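You operate a simulated robot arm through the tools that you are given. There is no shell and no other tool. Be economical: measure what you need, move in short steps, check, and stop when the job is done.

You are at the controls of a simulated two-armed robot. One attempt, no reset.

Task
Fetch the top-up bottle from the top of the island bench and stand it on the top of the coder bench. Put the teal bottle on the top of the spur table. Put the teal tag labelled "Heavy" from the top of the island bench in the inside of the suction box and the teal tag that says "Metal" on top of the green roll. Open the checker drawer, take the grey weight on the top of the spur table and put it away in the inside of the checker drawer and shut the drawer again. Take the tray on the hold shelf and put it away on the checker ledge. Do these in any order. Set down upright: top-up bottle, teal bottle.

It is judged by the outcome, as a careful person would: the job done as asked, and still so three seconds after it is handed in. It fails if anything else is knocked over, pushed out of place, dropped, spilled or broken.

Robot
Two 7-joint arms with two-finger parallel grippers on one trunk, on a base that drives. Base frame: it is fixed to the floor where the robot stands at the start and does not move with it; the origin is under the middle of the robot, x ahead of it, y to its left, z up; the surface under the hand at the start is at about z = 600. Units: mm, degrees, N and s.
The left shoulder is at the start at [20, 170, 1053], the right one opposite. With the tool pointing down near the work surface each hand reaches from about 100 to 640 mm from the robot's upright axis, wherever it stands, measured 20 degrees to its own side. Places, roughly: checker drawer [800, 4600, 600]; checker ledge (20x95 cm) [900, 4460, 740]; green roll (6x6x10 cm) [1300, 400, 600]; grey weight [3250, 2750, 1000]; inside of the checker drawer [800, 4600, 600]; inside of the suction box (26x21 cm) [1460, -560, 600]; teal bottle (6x6x11 cm) [500, 0, 700]; teal tag [1500, 0, 750]; top of the coder bench [-500, 1900, 700]; top of the spur table (23x37 cm) [3200, 2740, 960]; top-up bottle [750, 0, 750]; tray [250, 6000, 750]. Payload 3.8 kg a hand.
The TCP of each hand is the grasp point between the finger pads, 30 mm short of the fingertips. In the tool frame z runs along the fingers and y along their closing line. The gripper opens to 110 mm. The fingers are 20 mm wide and 10 mm thick; the gripper's body (48 by 112 mm) begins 55 mm behind the TCP.
Orientation is that of the tool frame in the base frame, as [roll, pitch, yaw] about the fixed x, y, z axes, in that order (R = Rz(yaw) Ry(pitch) Rx(roll)). With the fingers straight down and closing along the base's y, the tool's x points along the base's -x, its y along +y and its z along -z.

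Tools
- The arms move only by the tool step_arm. It takes "left_steps", "right_steps" or both (then of equal length, played together; a hand with none holds still); each is a list of rows, each a list of 6 numbers: the shift along the base's x, y, z in mm, then the turn, a rotation vector about the base's x, y, z in degrees. In form: [[tx, ty, tz, wx, wy, wz], ...]. A call has 1 to 12 rows; each row is the pose to reach, as a shift and turn from the pose commanded when the call began. "left_grip" and "right_grip" are, for a hand that has rows, the finger opening in mm, from 0 to 110, set as the call begins (left out, the last holds). A row lasts 0.2 s, in which the tool goes at most 50 mm and 8.6 degrees; a call with a longer step from one row to the next is refused whole, and so is a gripper value outside its range. Where a pose cannot be reached the arm comes as near as it can. A force on the tool above 40 N (or 10 N above the force at the start of the call, whichever is more), or a blocked arm, ends the call early, and 0.2 s more pass. The fingers move at their own pace (about 72 mm/s each) and stop on an object; they squeeze with about 36 N. The grip force told is the motor's: it shows also when the fingers shut on nothing. Time passes only in rows, and 0.2 s behind the last, so rows that repeat a pose let the fingers close. It gives the time, the measured TCP pose, the force on the tool (base axes), the opening and the grip force at its end, in the units of the frame above (readings bear some noise), with the torque about the TCP (base axes, N m) and any sound that the robot's microphone picked up.
- Cameras (640 x 400 px; columns grow to the right, rows downward): "scene" is now at [105, 8, 1197.5]; the picture's right is [0.10, -1.00, 0.00], its down [-0.64, -0.06, -0.76] and it looks along [0.76, 0.07, -0.64] (base axes); focal length 296 px, centre (320, 200). "left" rides on the left gripper at [72, -17, -103] in its tool frame; the picture's right is [0.23, 0.97, 0.00], its down [-0.76, 0.18, -0.62] and it looks along [-0.61, 0.14, 0.78] (tool axes); focal length 222 px, centre (320, 200). "right" rides on the right gripper at [72, 17, -103] in its tool frame; the picture's right is [-0.23, 0.97, 0.00], its down [-0.76, -0.18, -0.62] and it looks along [-0.61, -0.14, 0.78] (tool axes); focal length 222 px, centre (320, 200). There is no depth. A picture from a camera that has moved, and an enlarged one, comes with that camera's place and axes in the base frame and with its lens.
- get_image(camera): a new picture of that camera. No time passes.
- lift_body(by): slides the trunk up (or, below 0, down) by that many mm; the arms and the scene camera ride with it, the base frame stays. It gives what a move gives, with no picture.
- drive_base(legs): drives the robot by 1 to 6 legs, each [ahead, turn to the left] in mm and degrees, along the robot's own axes; the way and the turn of a leg run together, so that a leg with both is an arc; at most 1500 mm and 180 degrees a leg. The arms and the cameras ride along, it lands a little off, and it stops where it bumps. It gives what a move gives.
- turn_head(pan, tilt): turns the head with the scene camera to pan (to the left, within 80 degrees either way) and tilt (down, from -29 to 69), counted from straight ahead of the robot. It gives what a move gives.
- enlarge(camera, box): a new picture of the part [left, top, right, bottom] of that camera's present view, enlarged. No time passes.
- finish_job(): hands the job in; it is judged then, once.

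Go step by step. Nothing tells you exact positions but the pictures and the camera data: compare them with the known pose of the tool, close in by small moves and look again before you grip or let go. The budget is 207 turns and 194 pictures, counting those below and the enlarged ones. Unless the task says otherwise, let go and move clear before handing in, and close with one line.

The tools are called after "Request:" as a command line: name --argument value ..., lists and objects as JSON in quotes. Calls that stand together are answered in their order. step_arm: Moves the arms, as the interface text tells. Its arguments: {"type":"object","properties":{"left_steps":{"type":"array"},"left_grip":{"type":"number"},"right_steps":{"type":"array"},"right_grip":{"type":"number"}},"required":[]} The other tools are called the same way: lift_body (by) slides the trunk up or down; drive_base (legs) drives the base; turn_head (pan, tilt) turns the head that bears the scene camera; get_image (camera) takes a picture; enlarge (camera, box) takes an enlarged picture of a part of a camera's view; finish_job () hands the job in.

At the start:

```text
t: 0.0
left_ee_pos: [508.9, 166.9, 908.4]
left_tool_rot: [-180.0, 0.1, -180.0]
left_force: [0.3, -0.1, 0.3]
left_ft_torque: [-0.02, 0.0, 0.0]
left_grip_width: 110.0
left_finger_force: 0.1
right_ee_pos: [476.2, -204.2, 823.9]
right_tool_rot: [-180.0, 0.0, 180.0]
right_force: [0.2, -0.2, 0.1]
right_ft_torque: [0.02, -0.01, -0.02]
right_grip_width: 110.0
right_finger_force: 0.0
trunk travel left (down, up): [-150.0, 420.0]
robot x, y, heading: [-1.1, 0.1, 0.2]
head pan, tilt: [5.5, 40.1]
```

scene: 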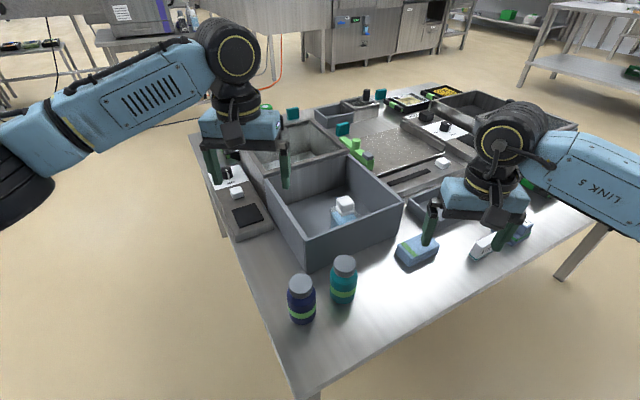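
right: 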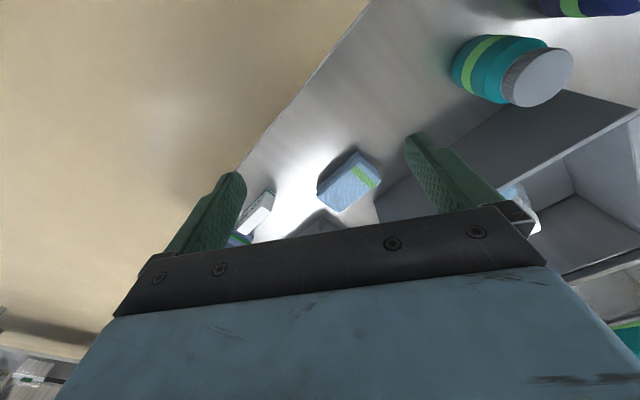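
left: 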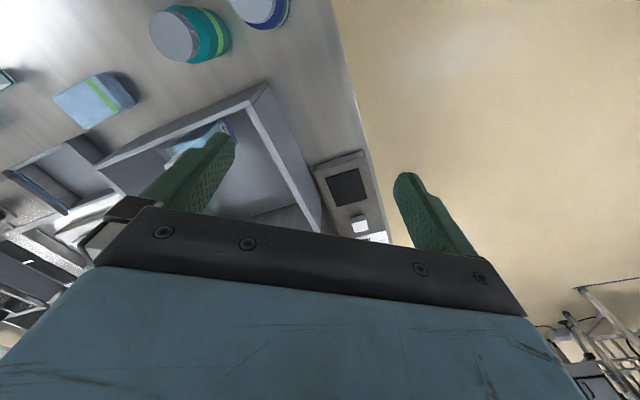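

I see the island bench ahead with two bottles near its front edge, plus bins and tags further off. I'll look closer before planning anything.

Request:
enlarge --camera "scene" --box '[190, 160, 430, 330]'

Request:
enlarge --camera "scene" --box '[280, 70, 580, 200]'

Request:
enlarge --camera "scene" --box '[380, 140, 600, 280]'

```text
2.35 times, centred on (310, 245) of scene
camera zoom: at [105.0, 8.0, 1197.5], right [0.1, -1.0, 0.0], down [-0.64, -0.06, -0.76], along [0.76, 0.07, -0.64], focal length 697 px, centre (344, 94)
```

zoom: 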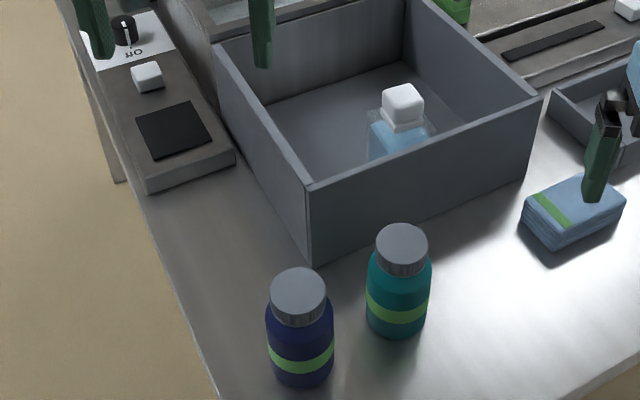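

```text
2.13 times, centred on (430, 135) of scene
camera zoom: at [105.0, 8.0, 1197.5], right [0.1, -1.0, 0.0], down [-0.64, -0.06, -0.76], along [0.76, 0.07, -0.64], focal length 632 px, centre (85, 339)
```

zoom: 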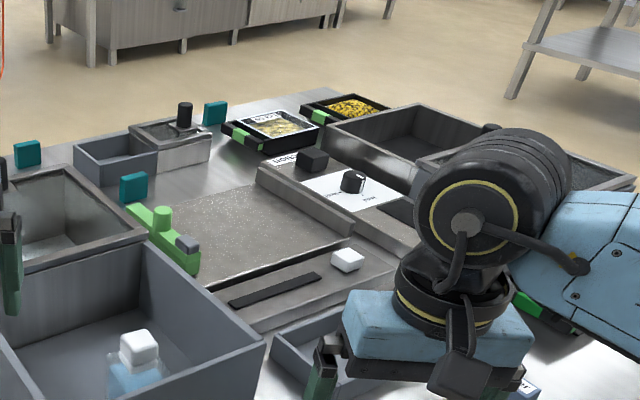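

```text
2.86 times, centred on (490, 210) of scene
camera zoom: at [105.0, 8.0, 1197.5], right [0.1, -1.0, 0.0], down [-0.64, -0.06, -0.76], along [0.76, 0.07, -0.64], focal length 846 px, centre (-166, 171)
```

zoom: 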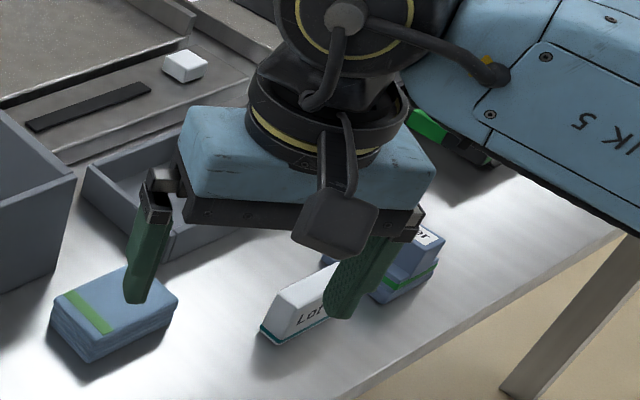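

The transparent top-up bottle with a white cap seems to be in the front bin, the teal bottle is in front of it, and three teal tags stand at the far side. I'll pan the head to survey the room.

Request:
turn_head --pan 70 --tilt 15

Request:
get_image --camera "scene"

Request:
turn_head --pan 25 --tilt 12

Request:
get_image --camera "scene"

Request:
turn_head --pan -40 --tilt 20

Request:
get_image --camera "scene"

```text
t: 1.4
left_ee_pos: [510.0, 167.8, 907.2]
left_tool_rot: [179.9, 0.0, -179.9]
left_force: [0.5, -0.3, 0.3]
left_ft_torque: [0.02, 0.0, 0.0]
left_grip_width: 110.2
left_finger_force: 0.0
right_ee_pos: [476.9, -204.0, 824.8]
right_tool_rot: [-180.0, 0.0, 180.0]
right_force: [-0.4, 1.8, 0.7]
right_ft_torque: [-0.01, 0.03, -0.01]
right_grip_width: 109.7
right_finger_force: 0.1
trunk travel left (down, up): [-150.0, 420.0]
robot x, y, heading: [1.0, 0.1, -0.1]
head pan, tilt: [70.0, 15.0]
```

```text
187 pictures are left
camera scene: at [52.4, 87.7, 1237.2], right [0.94, -0.34, 0.0], down [-0.09, -0.24, -0.97], along [0.33, 0.91, -0.26], focal length 296 px, centre (320, 200)
```

scene: 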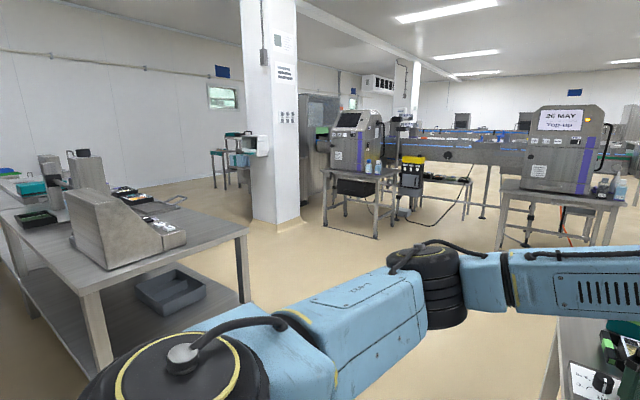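

```text
t: 2.5
left_ee_pos: [509.9, 167.2, 907.6]
left_tool_rot: [179.9, 0.0, -179.8]
left_force: [-0.9, 0.4, -0.1]
left_ft_torque: [0.0, 0.01, 0.05]
left_grip_width: 109.9
left_finger_force: 0.1
right_ee_pos: [476.7, -203.9, 825.0]
right_tool_rot: [179.9, 0.1, 179.9]
right_force: [-0.4, -0.3, 1.2]
right_ft_torque: [0.02, 0.0, -0.02]
right_grip_width: 109.9
right_finger_force: 0.1
trunk travel left (down, up): [-150.0, 420.0]
robot x, y, heading: [0.4, -1.7, 0.2]
head pan, tilt: [25.0, 12.0]
```

```text
186 pictures are left
camera scene: at [104.9, 39.4, 1242.1], right [0.42, -0.91, 0.0], down [-0.19, -0.09, -0.98], along [0.89, 0.41, -0.21], focal length 296 px, centre (320, 200)
```

scene: 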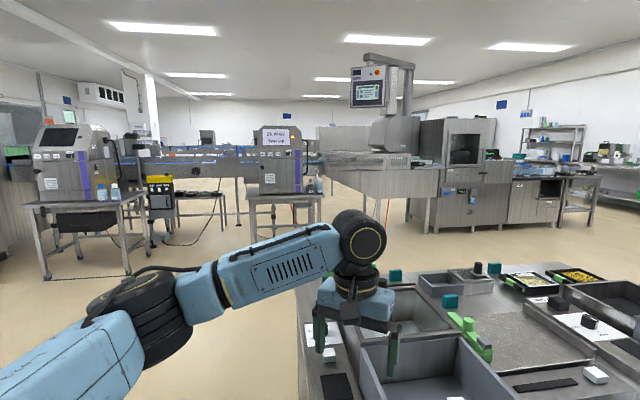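

```text
t: 3.8
left_ee_pos: [509.4, 167.1, 908.1]
left_tool_rot: [179.9, 0.0, -179.9]
left_force: [0.4, 0.8, 0.8]
left_ft_torque: [0.01, -0.03, 0.01]
left_grip_width: 110.2
left_finger_force: 0.1
right_ee_pos: [476.3, -205.2, 824.6]
right_tool_rot: [180.0, -0.1, 180.0]
right_force: [0.2, 0.1, -0.4]
right_ft_torque: [-0.01, -0.01, 0.03]
right_grip_width: 110.0
right_finger_force: 0.1
trunk travel left (down, up): [-150.0, 420.0]
robot x, y, heading: [-0.2, 4.3, 0.1]
head pan, tilt: [-40.0, 20.0]
```

```text
185 pictures are left
camera scene: at [91.8, -59.9, 1229.0], right [-0.64, -0.77, 0.0], down [-0.26, 0.22, -0.94], along [0.72, -0.6, -0.34], focal length 296 px, centre (320, 200)
```

scene: 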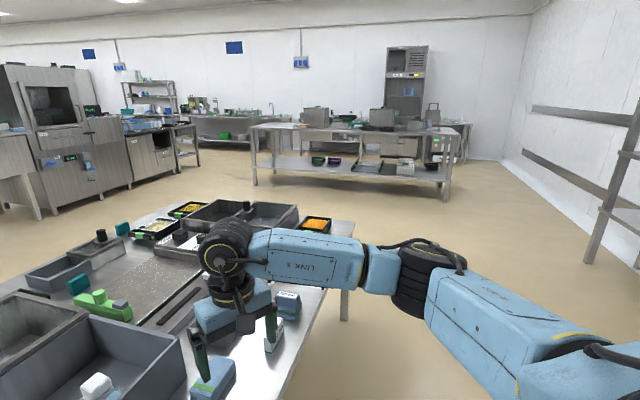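

The bench stands turned about 36° with its near corner towards me, and the tags are along its far-left long edge. I'll drive round to that side and face the bench from there.

Request:
drive_base --legs '[[0, 90], [600, 0], [0, -54], [1300, 0]]'

Request:
turn_head --pan -60 --tilt 30

Request:
get_image --camera "scene"

```text
t: 6.8
left_ee_pos: [99.0, 519.4, 906.7]
left_tool_rot: [-180.0, -0.1, -118.7]
left_force: [-0.1, 0.2, -0.2]
left_ft_torque: [-0.02, 0.01, 0.0]
left_grip_width: 109.9
left_finger_force: 0.0
right_ee_pos: [408.1, 310.9, 824.6]
right_tool_rot: [180.0, 0.0, -118.9]
right_force: [-0.6, -0.2, 0.4]
right_ft_torque: [-0.02, -0.03, 0.0]
right_grip_width: 110.0
right_finger_force: 0.1
trunk travel left (down, up): [-150.0, 420.0]
robot x, y, heading: [2.2, -6.8, 60.8]
head pan, tilt: [-40.0, 20.0]
stopped in leg 1: the robot was blocked; the commanded pose is now the measured one
```

```text
t: 7.7
left_ee_pos: [99.1, 518.5, 908.4]
left_tool_rot: [180.0, -0.1, -118.7]
left_force: [-1.6, -0.5, 0.1]
left_ft_torque: [-0.01, -0.03, 0.02]
left_grip_width: 109.8
left_finger_force: 0.0
right_ee_pos: [409.5, 311.7, 823.8]
right_tool_rot: [179.9, 0.0, -118.9]
right_force: [0.6, 0.0, -0.5]
right_ft_torque: [-0.05, 0.01, 0.0]
right_grip_width: 110.0
right_finger_force: 0.0
trunk travel left (down, up): [-150.0, 420.0]
robot x, y, heading: [2.0, -6.8, 60.6]
head pan, tilt: [-60.0, 30.0]
```

```text
184 pictures are left
camera scene: at [100.2, 11.8, 1213.0], right [0.01, -1.0, 0.0], down [-0.5, -0.01, -0.87], along [0.87, 0.01, -0.5], focal length 296 px, centre (320, 200)
```

scene: 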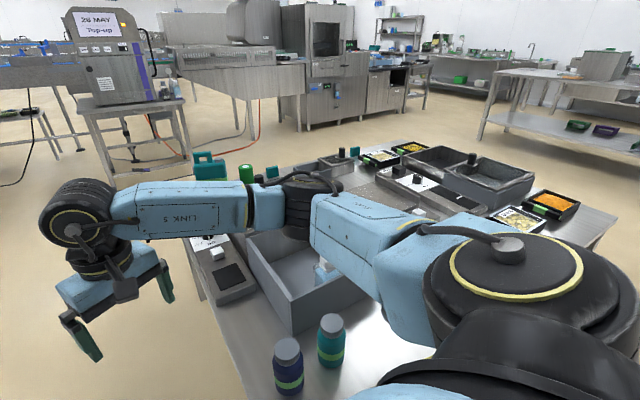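

The turn was blocked, probably by my base against the bench corner; the bottles still stand. I'll back off first and then turn.

Request:
drive_base --legs '[[-260, 0], [0, 29.5], [850, 0], [0, -54], [1300, 0]]'

Request:
get_image --camera "scene"

```text
t: 23.7
left_ee_pos: [1242.0, 1818.8, 906.4]
left_tool_rot: [180.0, -0.2, -144.1]
left_force: [-0.1, -0.1, -0.2]
left_ft_torque: [-0.01, -0.01, -0.02]
left_grip_width: 109.8
left_finger_force: 0.0
right_ee_pos: [1433.3, 1498.8, 824.0]
right_tool_rot: [-179.9, -0.1, -144.3]
right_force: [0.6, 0.3, 0.0]
right_ft_torque: [-0.03, 0.0, 0.0]
right_grip_width: 109.9
right_finger_force: 0.1
trunk travel left (down, up): [-150.0, 420.0]
robot x, y, heading: [929.4, 1387.8, 35.5]
head pan, tilt: [-60.0, 30.0]
```

```text
183 pictures are left
camera scene: at [1025.5, 1359.2, 1213.0], right [-0.42, -0.91, 0.0], down [-0.45, 0.21, -0.87], along [0.79, -0.36, -0.5], focal length 296 px, centre (320, 200)
```

scene: 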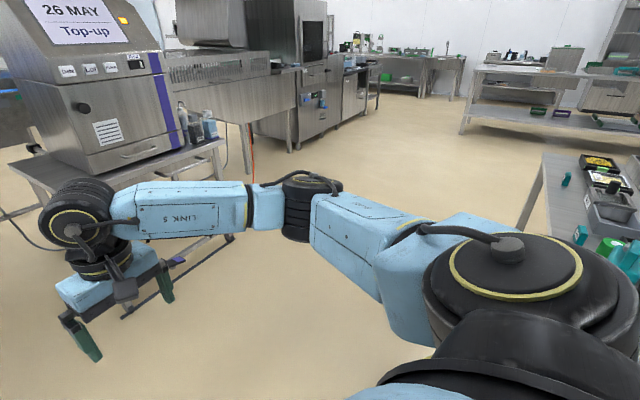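

Clear so far. I'll go on round the left corner of the bench to its far long side and face it.

Request:
drive_base --legs '[[0, -76], [782, 0], [0, -17.3], [380, 0], [0, -90]]'

Request:
turn_head --pan 0 --tilt 42

Request:
get_image --camera "scene"

```text
t: 38.1
left_ee_pos: [1375.1, 134.1, 907.3]
left_tool_rot: [180.0, -0.1, 31.5]
left_force: [-0.9, 1.0, -0.2]
left_ft_torque: [0.03, 0.03, 0.03]
left_grip_width: 110.2
left_finger_force: 0.0
right_ee_pos: [1209.1, 467.0, 824.5]
right_tool_rot: [-180.0, 0.0, 31.5]
right_force: [-0.5, -0.4, 0.0]
right_ft_torque: [-0.03, 0.0, -0.02]
right_grip_width: 109.9
right_finger_force: 0.1
trunk travel left (down, up): [-150.0, 420.0]
robot x, y, heading: [1720.8, 542.1, -149.1]
head pan, tilt: [-60.0, 30.0]
```

```text
t: 39.4
left_ee_pos: [1375.2, 133.0, 907.8]
left_tool_rot: [179.9, -0.1, 31.6]
left_force: [0.4, 0.0, 1.3]
left_ft_torque: [0.0, -0.02, 0.0]
left_grip_width: 110.0
left_finger_force: 0.2
right_ee_pos: [1208.6, 467.4, 824.7]
right_tool_rot: [180.0, 0.0, 31.5]
right_force: [-0.6, -0.3, 0.5]
right_ft_torque: [-0.02, 0.02, 0.01]
right_grip_width: 110.0
right_finger_force: 0.0
trunk travel left (down, up): [-150.0, 420.0]
robot x, y, heading: [1723.0, 539.4, -148.7]
head pan, tilt: [0.0, 42.0]
```

```text
182 pictures are left
camera scene: at [1631.8, 487.8, 1194.7], right [-0.52, 0.86, 0.0], down [0.57, 0.35, -0.74], along [-0.64, -0.38, -0.67], focal length 296 px, centre (320, 200)
```

scene: 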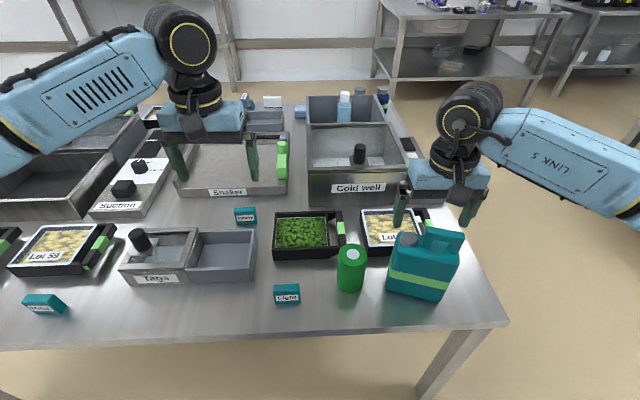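

Request:
enlarge --camera "scene" --box '[0, 190, 320, 340]'

Request:
enlarge --camera "scene" --box '[220, 195, 480, 325]'

Request:
enlarge --camera "scene" --box '[0, 80, 300, 240]'

```text
2.00 times, centred on (160, 265) of scene
camera zoom: at [1631.8, 487.8, 1194.7], right [-0.52, 0.86, 0.0], down [0.57, 0.35, -0.74], along [-0.64, -0.38, -0.67], focal length 592 px, centre (640, 70)
```

zoom: 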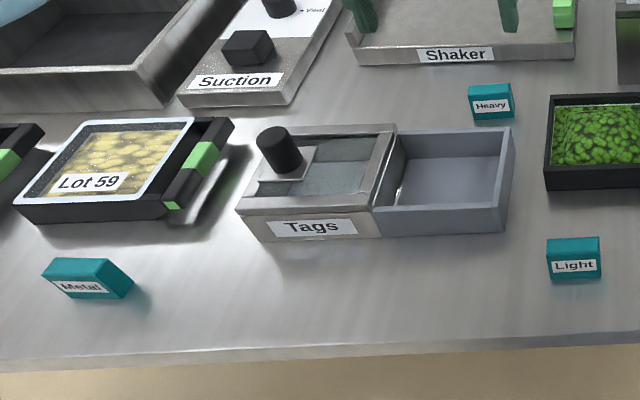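

```text
2.46 times, centred on (350, 260) of scene
camera zoom: at [1631.8, 487.8, 1194.7], right [-0.52, 0.86, 0.0], down [0.57, 0.35, -0.74], along [-0.64, -0.38, -0.67], focal length 729 px, centre (246, 52)
```

zoom: 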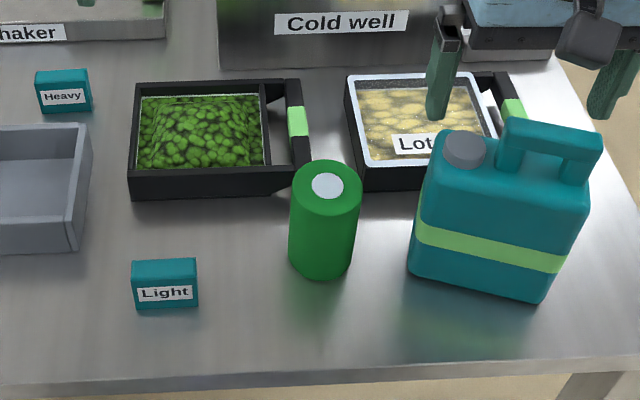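

```text
2.13 times, centred on (150, 160) of scene
camera zoom: at [1631.8, 487.8, 1194.7], right [-0.52, 0.86, 0.0], down [0.57, 0.35, -0.74], along [-0.64, -0.38, -0.67], focal length 632 px, centre (683, 285)
```

zoom: 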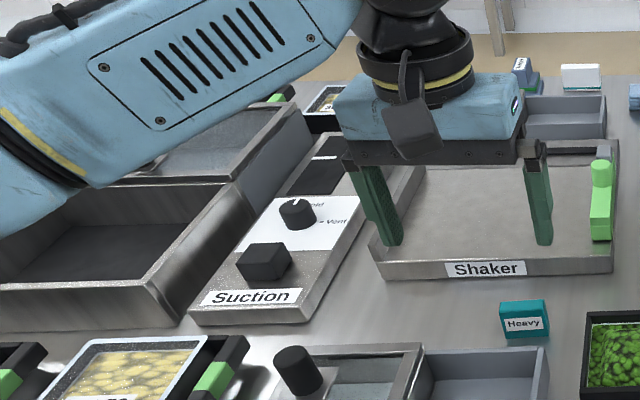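

Labels are readable now: "Heavy" stands between the tag box and shaker, "Metal" at the far left, and the green roll at the right. I'll shift about 310 mm along the edge so the right hand can reach Metal, Heavy and the roll from one spot.

Request:
drive_base --legs '[[0, 92.7], [320, 0], [0, -90], [55, 0]]'

Request:
turn_head --pan 5 --tilt 48

Request:
get_image --camera "scene"

```text
t: 49.8
left_ee_pos: [1525.1, -183.7, 906.1]
left_tool_rot: [180.0, -0.1, 34.0]
left_force: [-0.1, -0.5, -0.2]
left_ft_torque: [0.0, 0.02, 0.02]
left_grip_width: 109.9
left_finger_force: 0.1
right_ee_pos: [1345.8, 143.2, 824.4]
right_tool_rot: [-180.0, -0.1, 33.8]
right_force: [-0.7, 0.6, 0.0]
right_ft_torque: [0.05, 0.02, -0.03]
right_grip_width: 110.4
right_finger_force: 0.1
trunk travel left (down, up): [-150.0, 420.0]
robot x, y, heading: [1856.3, 236.3, -146.3]
head pan, tilt: [0.0, 42.0]
```

```text
t: 50.5
left_ee_pos: [1526.4, -183.0, 907.7]
left_tool_rot: [-180.0, 0.0, 34.0]
left_force: [-0.1, -0.2, -0.1]
left_ft_torque: [0.0, 0.02, 0.0]
left_grip_width: 110.0
left_finger_force: 0.0
right_ee_pos: [1345.1, 143.0, 824.2]
right_tool_rot: [180.0, 0.0, 33.7]
right_force: [0.6, -0.6, 0.6]
right_ft_torque: [0.01, 0.03, 0.0]
right_grip_width: 110.1
right_finger_force: 0.1
trunk travel left (down, up): [-150.0, 420.0]
robot x, y, heading: [1854.8, 237.7, -146.6]
head pan, tilt: [5.0, 48.0]
```

```text
178 pictures are left
camera scene: at [1775.5, 178.9, 1186.2], right [-0.62, 0.78, 0.0], down [0.58, 0.46, -0.67], along [-0.52, -0.42, -0.74], focal length 296 px, centre (320, 200)
```

scene: 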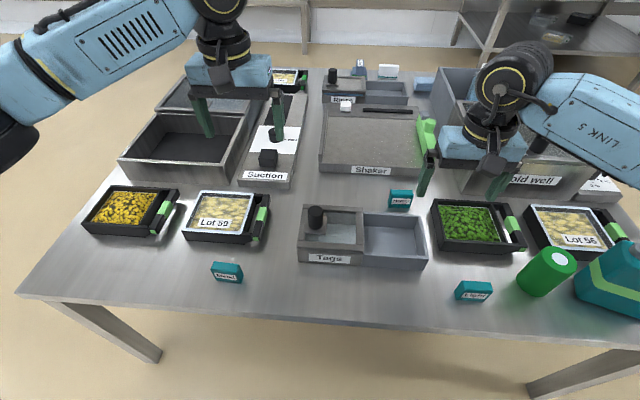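

Request:
enlarge --camera "scene" --box '[190, 240, 290, 300]'

Request:
enlarge --camera "scene" --box '[350, 170, 450, 230]'

Request:
enlarge --camera "scene" --box '[500, 220, 640, 310]'

```text
6.40 times, centred on (240, 270) of scene
camera zoom: at [1775.5, 178.9, 1186.2], right [-0.62, 0.78, 0.0], down [0.58, 0.46, -0.67], along [-0.52, -0.42, -0.74], focal length 1895 px, centre (832, -248)
```

zoom: 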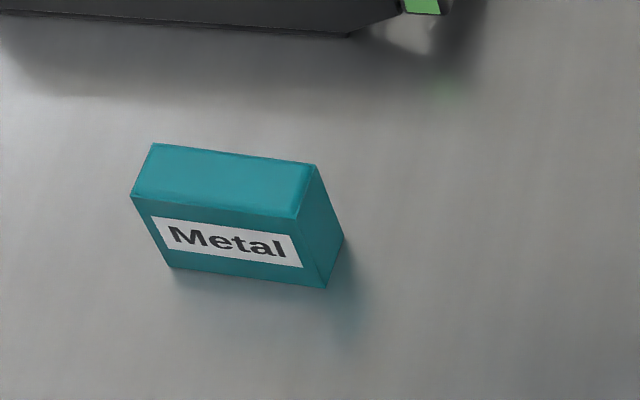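

```text
6.40 times, centred on (400, 200) of scene
camera zoom: at [1775.5, 178.9, 1186.2], right [-0.62, 0.78, 0.0], down [0.58, 0.46, -0.67], along [-0.52, -0.42, -0.74], focal length 1895 px, centre (-192, 200)
```

zoom: 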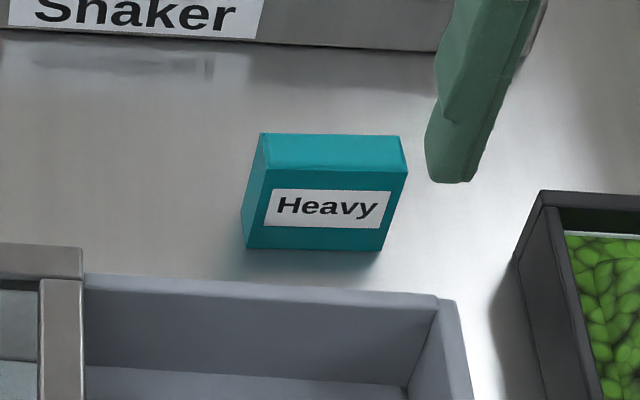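

```text
4.44 times, centred on (570, 265) of scene
camera zoom: at [1775.5, 178.9, 1186.2], right [-0.62, 0.78, 0.0], down [0.58, 0.46, -0.67], along [-0.52, -0.42, -0.74], focal length 1316 px, centre (-791, -89)
```

zoom: 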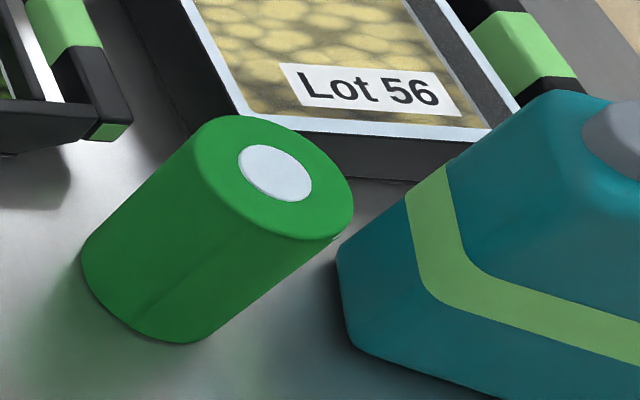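

Metal is at about (1659,-160) and Heavy at about (1247,23). I'll take Metal with the left hand and Heavy with the right; first the left hand goes above Metal.

Request:
step_arm --left_steps '[[33, 6, -10, 0, 0, -1], [66, 12, -40, 0, 0, -2], [100, 18, -75, 0, 0, -3], [133, 23, -110, 0, 0, -3], [133, 23, -150, 0, 0, -3]]' --left_grip 85

Request:
get_image --camera "left"

Request:
get_image --camera "scene"

```text
t: 51.7
left_ee_pos: [1657.8, -160.2, 757.4]
left_tool_rot: [180.0, 0.0, 31.0]
left_force: [-0.1, 0.1, -0.2]
left_ft_torque: [-0.01, -0.02, 0.01]
left_grip_width: 85.0
left_finger_force: 0.0
right_ee_pos: [1346.4, 141.6, 824.8]
right_tool_rot: [-179.9, 0.1, 33.9]
right_force: [-0.1, 0.0, -0.3]
right_ft_torque: [0.0, 0.01, -0.01]
right_grip_width: 110.2
right_finger_force: 0.1
trunk travel left (down, up): [-150.0, 420.0]
robot x, y, heading: [1854.8, 239.4, -146.3]
head pan, tilt: [5.0, 48.0]
```

```text
174 pictures are left
camera left: at [1711.8, -109.0, 860.6], right [0.7, -0.72, 0.0], down [-0.56, -0.54, 0.62], along [-0.45, -0.43, -0.78], focal length 222 px, centre (320, 200)
```

left: 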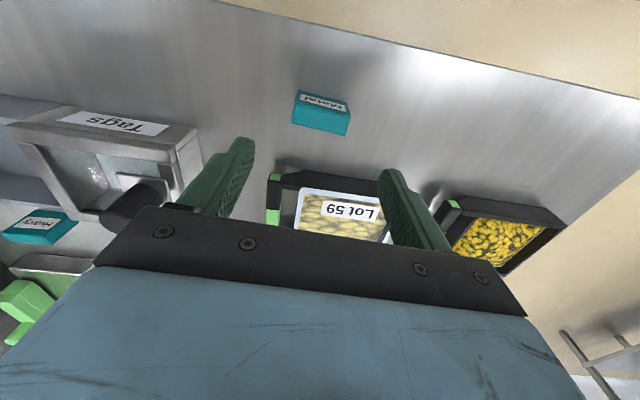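

```text
173 pictures are left
camera scene: at [1775.4, 178.9, 1186.2], right [-0.62, 0.78, 0.0], down [0.58, 0.46, -0.67], along [-0.52, -0.42, -0.74], focal length 296 px, centre (320, 200)
```

scene: 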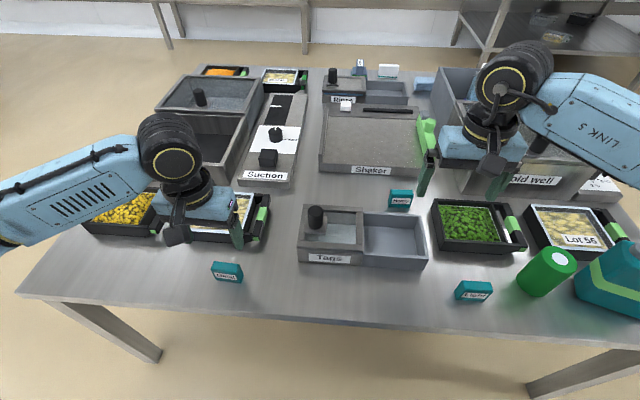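

The left camera confirms Metal at about (1660,-159). I'll descend over it and close.

Request:
step_arm --left_steps '[[2, 1, -40, 0, 0, 0], [2, 1, -80, 0, 0, 0], [2, 1, -105, 0, 0, 0], [2, 1, -122, 0, 0, 0]]'

Request:
step_arm --left_steps '[[0, 0, 0, 0, 0, 0], [0, 0, 0, 0, 0, 0], [0, 0, 0, 0, 0, 0]]' --left_grip 30

Request:
get_image --camera "left"

```text
t: 52.7
left_ee_pos: [1660.1, -158.6, 636.6]
left_tool_rot: [180.0, 0.0, 31.0]
left_force: [0.2, 0.3, -0.2]
left_ft_torque: [0.01, 0.04, 0.0]
left_grip_width: 84.8
left_finger_force: 0.1
right_ee_pos: [1345.6, 142.5, 823.9]
right_tool_rot: [179.9, 0.0, 33.8]
right_force: [-0.2, 0.5, 0.0]
right_ft_torque: [-0.01, 0.07, 0.0]
right_grip_width: 109.9
right_finger_force: 0.1
trunk travel left (down, up): [-150.0, 420.0]
robot x, y, heading: [1856.2, 238.3, -146.3]
head pan, tilt: [5.0, 48.0]
```

```text
t: 53.5
left_ee_pos: [1659.7, -158.9, 636.0]
left_tool_rot: [179.9, 0.0, 30.9]
left_force: [-0.3, 0.3, -0.4]
left_ft_torque: [0.01, -0.02, 0.01]
left_grip_width: 53.5
left_finger_force: 35.6
right_ee_pos: [1345.0, 142.9, 825.9]
right_tool_rot: [179.9, -0.1, 33.8]
right_force: [0.4, -0.7, -0.4]
right_ft_torque: [-0.02, 0.0, 0.0]
right_grip_width: 110.1
right_finger_force: 0.2
trunk travel left (down, up): [-150.0, 420.0]
robot x, y, heading: [1854.4, 238.6, -146.6]
head pan, tilt: [5.0, 48.0]
```

```text
172 pictures are left
camera left: at [1713.9, -107.3, 739.2], right [0.7, -0.72, 0.0], down [-0.56, -0.54, 0.62], along [-0.45, -0.43, -0.78], focal length 222 px, centre (320, 200)
```

left: 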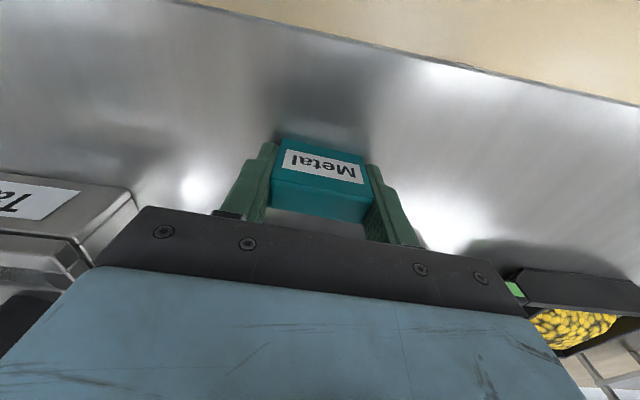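

Metal is gripped (53.5 mm). I'll lift it, raise the right hand a bit, and lower the trunk to gain reach for Heavy.

Request:
step_arm --left_steps '[[0, 0, 45, 0, 0, 0], [0, 0, 90, 0, 0, 0], [0, 0, 135, 0, 0, 0], [0, 0, 180, 0, 0, 0], [0, 0, 225, 0, 0, 0], [0, 0, 270, 0, 0, 0]]' --right_steps '[[0, 0, 20, 0, 0, 0], [0, 0, 40, 0, 0, 0], [0, 0, 60, 0, 0, 0], [0, 0, 80, 0, 0, 0], [0, 0, 80, 0, 0, 0], [0, 0, 80, 0, 0, 0]]' --right_grip 85

Request:
lift_body --by -120

Request:
step_arm --right_steps '[[-25, -30, 0, 0, 0, 1], [-50, -60, 0, 0, 0, 2], [-75, -90, 0, 0, 0, 3], [-98, -120, 0, 0, 0, 3], [-98, -120, -20, 0, 0, 3]]'

Request:
get_image --camera "right"

Request:
get_image --camera "scene"

```text
t: 54.9
left_ee_pos: [1662.3, -159.6, 905.0]
left_tool_rot: [179.9, -0.1, 31.0]
left_force: [-0.5, 0.4, -0.6]
left_ft_torque: [-0.01, 0.03, -0.02]
left_grip_width: 53.6
left_finger_force: 36.1
right_ee_pos: [1346.1, 143.1, 903.0]
right_tool_rot: [180.0, 0.0, 33.7]
right_force: [-1.0, 0.0, -0.5]
right_ft_torque: [0.0, 0.0, -0.01]
right_grip_width: 85.1
right_finger_force: 0.1
trunk travel left (down, up): [-150.0, 420.0]
robot x, y, heading: [1853.2, 242.1, -146.4]
head pan, tilt: [5.0, 48.0]
```

```text
t: 56.4
left_ee_pos: [1662.3, -160.3, 784.3]
left_tool_rot: [-180.0, -0.1, 31.0]
left_force: [-0.5, 0.0, 0.9]
left_ft_torque: [-0.02, 0.02, 0.02]
left_grip_width: 53.7
left_finger_force: 36.3
right_ee_pos: [1346.3, 142.4, 784.0]
right_tool_rot: [-180.0, 0.0, 33.8]
right_force: [-0.3, -0.3, 0.2]
right_ft_torque: [0.02, -0.02, 0.0]
right_grip_width: 85.4
right_finger_force: 0.0
trunk travel left (down, up): [-30.0, 540.0]
robot x, y, heading: [1854.5, 237.7, -146.6]
head pan, tilt: [5.0, 48.0]
```

```text
t: 57.6
left_ee_pos: [1661.2, -159.6, 784.5]
left_tool_rot: [179.9, -0.1, 31.0]
left_force: [-0.5, 0.2, -0.6]
left_ft_torque: [0.0, -0.04, -0.02]
left_grip_width: 53.3
left_finger_force: 36.3
right_ee_pos: [1248.4, 23.5, 763.3]
right_tool_rot: [-179.9, 0.0, 36.9]
right_force: [-0.3, -0.4, -0.2]
right_ft_torque: [0.02, 0.02, 0.01]
right_grip_width: 84.7
right_finger_force: 0.2
trunk travel left (down, up): [-30.0, 540.0]
robot x, y, heading: [1855.7, 241.2, -146.6]
head pan, tilt: [5.0, 48.0]
```

```text
171 pictures are left
camera right: at [1316.6, 53.8, 866.6], right [0.4, -0.91, 0.0], down [-0.72, -0.32, 0.62], along [-0.57, -0.25, -0.78], focal length 222 px, centre (320, 200)
```

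right: 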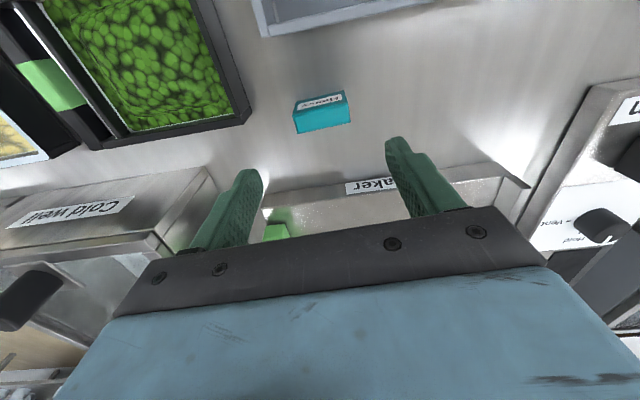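

```text
170 pictures are left
camera scene: at [1775.5, 178.8, 1066.1], right [-0.62, 0.78, 0.0], down [0.58, 0.46, -0.67], along [-0.52, -0.42, -0.74], focal length 296 px, centre (320, 200)
```

scene: 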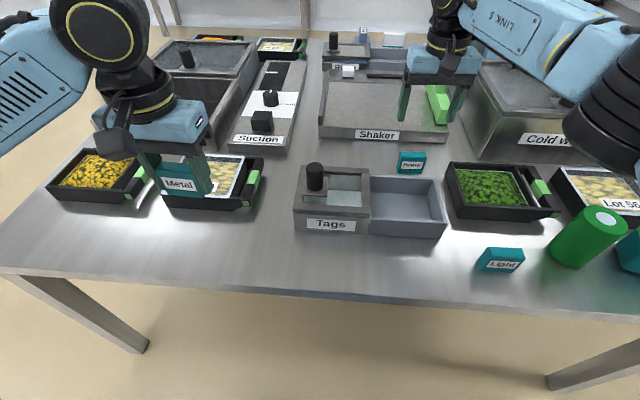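

Aligned over Heavy. Descend and grip.

Request:
step_arm --right_steps '[[2, -1, -45, 0, 0, 0], [2, -1, -90, 0, 0, 0], [2, -1, -127, 0, 0, 0], [2, -1, -127, 0, 0, 0]]'

Request:
step_arm --right_steps '[[0, 0, 0, 0, 0, 0], [0, 0, 0, 0, 0, 0], [0, 0, 0, 0, 0, 0]]' --right_grip 30

Request:
get_image --camera "right"

```text
t: 58.6
left_ee_pos: [1661.8, -159.8, 784.0]
left_tool_rot: [-180.0, -0.1, 31.0]
left_force: [-0.1, 0.3, 0.1]
left_ft_torque: [-0.02, 0.02, 0.0]
left_grip_width: 53.4
left_finger_force: 36.1
right_ee_pos: [1250.1, 24.1, 636.1]
right_tool_rot: [-180.0, 0.0, 36.8]
right_force: [-0.1, 0.2, -0.3]
right_ft_torque: [-0.01, 0.0, 0.02]
right_grip_width: 85.1
right_finger_force: 0.0
trunk travel left (down, up): [-30.0, 540.0]
robot x, y, heading: [1852.6, 237.9, -146.5]
head pan, tilt: [5.0, 48.0]
```

```text
t: 59.4
left_ee_pos: [1661.7, -160.1, 784.3]
left_tool_rot: [-180.0, 0.0, 31.0]
left_force: [0.0, 0.4, 0.6]
left_ft_torque: [-0.01, -0.01, -0.02]
left_grip_width: 53.4
left_finger_force: 35.7
right_ee_pos: [1249.3, 23.8, 635.4]
right_tool_rot: [-180.0, 0.0, 36.8]
right_force: [0.1, 0.1, 0.5]
right_ft_torque: [0.04, 0.0, 0.0]
right_grip_width: 53.2
right_finger_force: 36.6
trunk travel left (down, up): [-30.0, 540.0]
robot x, y, heading: [1855.4, 236.7, -146.4]
head pan, tilt: [5.0, 48.0]
```

```text
169 pictures are left
camera right: at [1318.9, 53.9, 739.8], right [0.4, -0.92, 0.0], down [-0.72, -0.31, 0.62], along [-0.57, -0.25, -0.78], focal length 222 px, centre (320, 200)
```

right: 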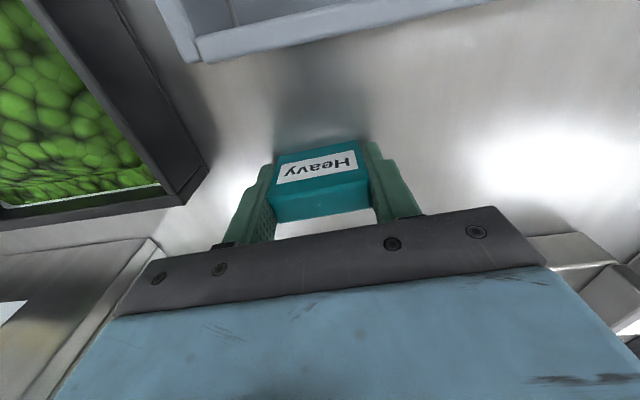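

Both tags are held. I'll lift, retract the right hand and raise the trunk, then shift right along the edge so the left hand can reach the roll.

Request:
step_arm --right_steps '[[0, 0, 45, 0, 0, 0], [0, 0, 90, 0, 0, 0], [0, 0, 135, 0, 0, 0], [10, 10, 180, 0, 0, 0], [45, 30, 185, 0, 0, 0], [85, 55, 185, 0, 0, 0]]'

Request:
lift_body --by 140

Request:
drive_base --legs '[[-60, 0], [0, -90], [300, 0], [0, 90], [60, 0]]'

Request:
turn_head --pan 0 --tilt 50

Request:
get_image --camera "scene"

```text
t: 60.8
left_ee_pos: [1662.0, -159.3, 783.7]
left_tool_rot: [180.0, 0.0, 31.0]
left_force: [0.5, 0.0, 0.9]
left_ft_torque: [0.0, 0.01, -0.03]
left_grip_width: 53.4
left_finger_force: 35.9
right_ee_pos: [1334.6, 78.7, 821.8]
right_tool_rot: [180.0, -0.1, 36.8]
right_force: [-0.5, -0.5, -0.6]
right_ft_torque: [0.01, 0.04, -0.02]
right_grip_width: 53.3
right_finger_force: 35.7
trunk travel left (down, up): [-30.0, 540.0]
robot x, y, heading: [1853.0, 239.6, -146.4]
head pan, tilt: [5.0, 48.0]
```

```text
t: 62.5
left_ee_pos: [1661.6, -159.3, 924.1]
left_tool_rot: [180.0, -0.1, 31.0]
left_force: [0.3, -0.6, -0.6]
left_ft_torque: [0.01, -0.02, 0.04]
left_grip_width: 53.4
left_finger_force: 35.9
right_ee_pos: [1334.1, 77.4, 961.5]
right_tool_rot: [180.0, -0.1, 36.9]
right_force: [0.2, -0.2, -0.7]
right_ft_torque: [-0.02, -0.05, -0.01]
right_grip_width: 53.5
right_finger_force: 36.1
trunk travel left (down, up): [-170.0, 400.0]
robot x, y, heading: [1856.9, 239.5, -146.5]
head pan, tilt: [5.0, 48.0]
```

```text
t: 73.3
left_ee_pos: [1498.0, 90.9, 924.0]
left_tool_rot: [-179.9, -0.1, 31.3]
left_force: [-0.5, -0.2, -0.8]
left_ft_torque: [0.03, 0.03, -0.02]
left_grip_width: 53.4
left_finger_force: 36.1
right_ee_pos: [1170.2, 324.8, 961.2]
right_tool_rot: [-180.0, -0.1, 37.3]
right_force: [-1.0, -1.0, 0.0]
right_ft_torque: [-0.02, -0.03, -0.03]
right_grip_width: 53.4
right_finger_force: 35.9
trunk travel left (down, up): [-170.0, 400.0]
robot x, y, heading: [1689.4, 492.0, -146.0]
head pan, tilt: [5.0, 48.0]
```

```text
t: 74.0
left_ee_pos: [1499.6, 91.0, 924.2]
left_tool_rot: [180.0, -0.1, 31.4]
left_force: [0.2, 0.5, -1.3]
left_ft_torque: [0.0, -0.03, -0.01]
left_grip_width: 53.3
left_finger_force: 36.0
right_ee_pos: [1171.1, 324.5, 963.0]
right_tool_rot: [-180.0, 0.0, 37.3]
right_force: [-0.6, -0.5, -0.1]
right_ft_torque: [-0.01, 0.01, -0.01]
right_grip_width: 53.4
right_finger_force: 36.2
trunk travel left (down, up): [-170.0, 400.0]
robot x, y, heading: [1684.9, 491.7, -146.0]
head pan, tilt: [0.0, 50.0]
```

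```text
168 pictures are left
camera scene: at [1607.9, 437.1, 1203.5], right [-0.56, 0.83, 0.0], down [0.64, 0.43, -0.64], along [-0.53, -0.36, -0.77], focal length 296 px, centre (320, 200)
```

scene: 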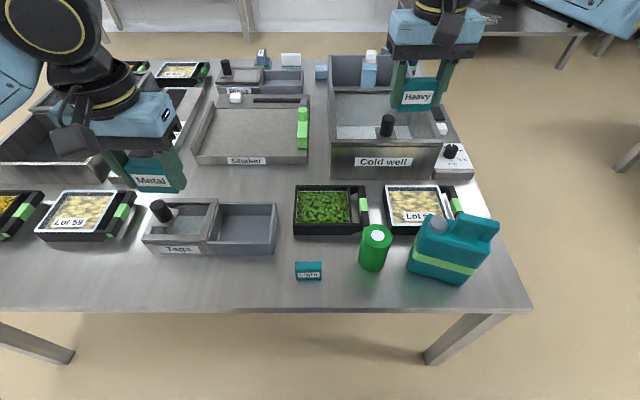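

The roll is at about (1272,348). I'll swing the right hand out of the way, then bring Metal above the roll.

Request:
step_arm --right_steps '[[-4, 43, 0, 0, 0, 0], [-9, 86, 0, 0, 0, 0], [-14, 129, 0, 0, 0, 0], [-19, 172, 0, 0, 0, 0], [-24, 215, 0, 0, 0, 0], [-29, 259, 0, 0, 0, 0]]'

Request:
step_arm --left_steps '[[-28, 32, 0, 0, 0, 0], [-57, 64, 0, 0, 0, 0], [-85, 96, 0, 0, 0, 0], [-113, 128, 0, 0, 0, 0], [-142, 160, 0, 0, 0, 0], [-170, 193, 0, 0, 0, 0], [-199, 225, -20, 0, 0, 0], [-225, 256, -50, 0, 0, 0], [-225, 256, -80, 0, 0, 0]]'

Request:
get_image --camera "left"

Request:
get_image --camera "scene"

```text
t: 75.4
left_ee_pos: [1498.9, 93.3, 924.7]
left_tool_rot: [179.9, -0.1, 31.4]
left_force: [0.8, -0.1, 0.3]
left_ft_torque: [0.01, 0.02, -0.01]
left_grip_width: 53.2
left_finger_force: 35.9
right_ee_pos: [1142.4, 584.7, 961.5]
right_tool_rot: [-179.9, 0.0, 37.3]
right_force: [0.1, -0.9, -0.1]
right_ft_torque: [0.04, 0.03, 0.0]
right_grip_width: 53.4
right_finger_force: 35.8
trunk travel left (down, up): [-170.0, 400.0]
robot x, y, heading: [1688.2, 491.3, -146.0]
head pan, tilt: [0.0, 50.0]
```

```text
refused: row 8 steps farther than a row can; nothing moved
```

```text
167 pictures are left
camera left: at [1552.7, 143.8, 1028.1], right [0.7, -0.71, 0.0], down [-0.56, -0.55, 0.62], along [-0.44, -0.44, -0.78], focal length 222 px, centre (320, 200)
```

left: 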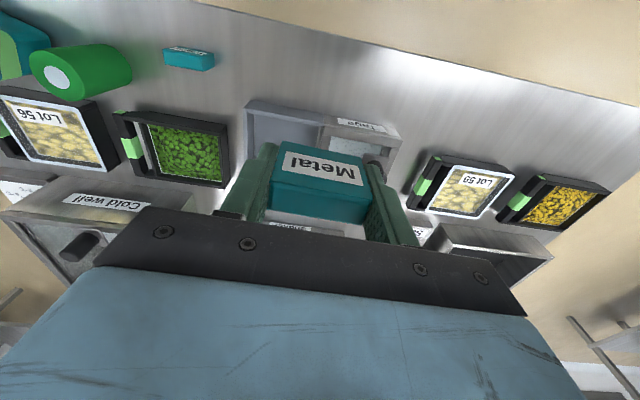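

```text
166 pictures are left
camera scene: at [1608.0, 437.7, 1203.5], right [-0.56, 0.83, 0.0], down [0.64, 0.43, -0.64], along [-0.53, -0.36, -0.77], focal length 296 px, centre (320, 200)
```

scene: 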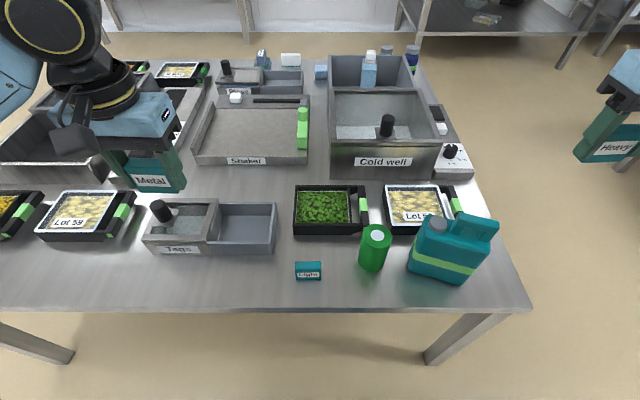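

Request:
step_arm --left_steps '[[-28, 32, 0, 0, 0, 0], [-57, 64, 0, 0, 0, 0], [-85, 96, 0, 0, 0, 0], [-113, 128, 0, 0, 0, 0], [-142, 160, 0, 0, 0, 0], [-170, 193, 0, 0, 0, 0], [-199, 225, -10, 0, 0, 0], [-227, 256, -25, 0, 0, 0], [-227, 256, -70, 0, 0, 0], [-227, 256, -110, 0, 0, 0]]'

Request:
get_image --camera "left"

Request:
enlarge --camera "scene" --box '[280, 150, 520, 300]'

```text
t: 77.6
left_ee_pos: [1272.7, 349.8, 813.2]
left_tool_rot: [-180.0, 0.0, 31.3]
left_force: [0.5, 0.2, -0.8]
left_ft_torque: [-0.01, -0.01, 0.06]
left_grip_width: 53.4
left_finger_force: 36.3
right_ee_pos: [1141.5, 583.9, 961.8]
right_tool_rot: [-179.9, 0.1, 37.3]
right_force: [-0.1, 0.7, -0.4]
right_ft_torque: [-0.03, -0.03, -0.02]
right_grip_width: 53.5
right_finger_force: 36.2
trunk travel left (down, up): [-170.0, 400.0]
robot x, y, heading: [1685.5, 491.8, -146.0]
head pan, tilt: [0.0, 50.0]
```

```text
165 pictures are left
camera left: at [1326.1, 400.8, 917.1], right [0.7, -0.71, 0.0], down [-0.56, -0.55, 0.62], along [-0.44, -0.44, -0.78], focal length 222 px, centre (320, 200)
```

left: 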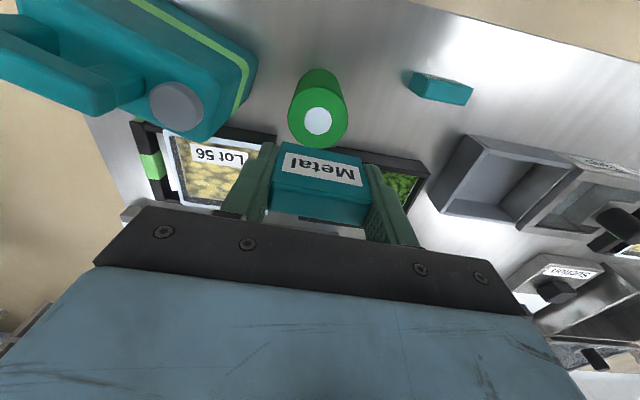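

```text
2.67 times, centred on (400, 225) of scene
camera zoom: at [1607.8, 437.1, 1203.4], right [-0.56, 0.83, 0.0], down [0.64, 0.43, -0.64], along [-0.53, -0.36, -0.77], focal length 790 px, centre (107, 133)
```

zoom: 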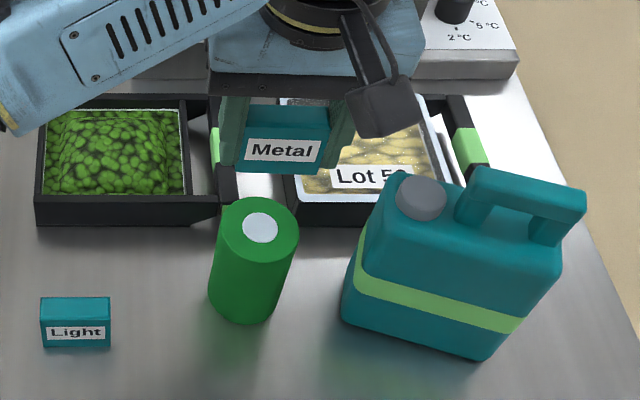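

Aligned over the roll. I'll lower with small steps and feel for contact.

Request:
step_arm --left_steps '[[0, -1, -35, 0, 0, 0], [0, -1, -60, 0, 0, 0], [0, -1, -70, 0, 0, 0], [0, -1, -72, 0, 0, 0], [0, -1, -74, 0, 0, 0], [0, -1, -76, 0, 0, 0]]'

Request:
enlarge --camera "scene" --box '[280, 150, 520, 300]'

Request:
get_image --camera "left"

```text
t: 79.0
left_ee_pos: [1271.9, 347.3, 739.1]
left_tool_rot: [179.9, -0.1, 31.4]
left_force: [-0.1, 0.0, -0.3]
left_ft_torque: [0.0, 0.03, 0.02]
left_grip_width: 53.2
left_finger_force: 36.1
right_ee_pos: [1142.1, 585.0, 963.3]
right_tool_rot: [-180.0, 0.0, 37.3]
right_force: [0.0, 0.0, -0.1]
right_ft_torque: [0.0, 0.0, 0.0]
right_grip_width: 53.3
right_finger_force: 35.8
trunk travel left (down, up): [-170.0, 400.0]
robot x, y, heading: [1689.7, 493.3, -146.4]
head pan, tilt: [0.0, 50.0]
```

```text
2.67 times, centred on (400, 225) of scene
camera zoom: at [1607.9, 437.1, 1203.4], right [-0.56, 0.83, 0.0], down [0.64, 0.43, -0.64], along [-0.53, -0.36, -0.77], focal length 790 px, centre (107, 133)
```

zoom: 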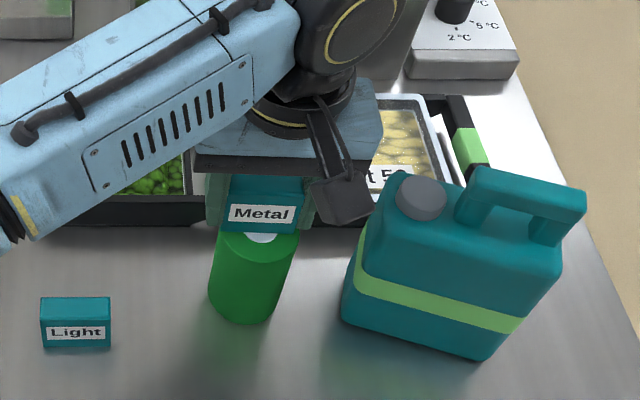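

```text
162 pictures are left
camera left: at [1325.5, 398.4, 841.7], right [0.7, -0.71, 0.0], down [-0.56, -0.55, 0.62], along [-0.44, -0.44, -0.78], focal length 222 px, centre (320, 200)
```

left: 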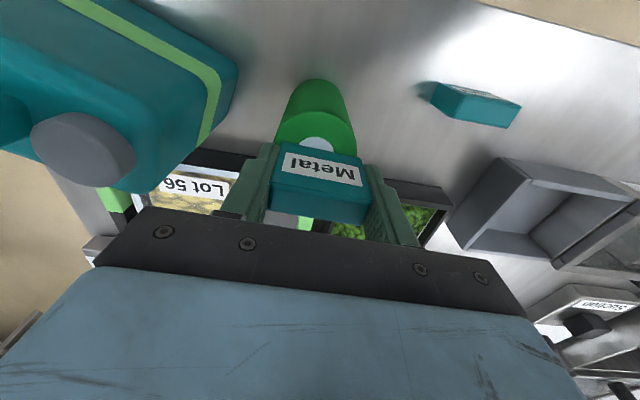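

Close: no contact yet. I'll nudge 3 mm towards me and continue down in 1.5 mm steps.

Request:
step_arm --left_steps '[[2, 2, 0, 0, 0, 0], [2, 2, -1.5, 0, 0, 0], [2, 2, -3, 0, 0, 0], [2, 2, -4, 0, 0, 0]]'

Request:
enlarge --camera "scene" --box '[330, 190, 430, 270]'

```text
t: 80.0
left_ee_pos: [1273.8, 347.8, 735.2]
left_tool_rot: [-180.0, 0.0, 31.3]
left_force: [2.0, -1.2, 7.2]
left_ft_torque: [-0.11, -0.07, 0.02]
left_grip_width: 53.5
left_finger_force: 36.2
right_ee_pos: [1142.0, 583.8, 962.4]
right_tool_rot: [-180.0, 0.0, 37.3]
right_force: [-0.1, 0.6, -0.2]
right_ft_torque: [-0.01, -0.02, 0.03]
right_grip_width: 53.5
right_finger_force: 35.9
trunk travel left (down, up): [-170.0, 400.0]
robot x, y, heading: [1690.2, 491.0, -146.3]
head pan, tilt: [0.0, 50.0]
```

```text
5.00 times, centred on (380, 230) of scene
camera zoom: at [1608.4, 437.3, 1203.6], right [-0.56, 0.83, 0.0], down [0.64, 0.43, -0.64], along [-0.53, -0.36, -0.77], focal length 1481 px, centre (20, 50)
```

zoom: 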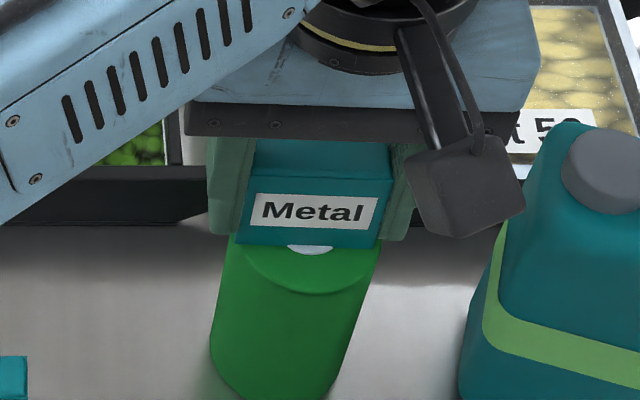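

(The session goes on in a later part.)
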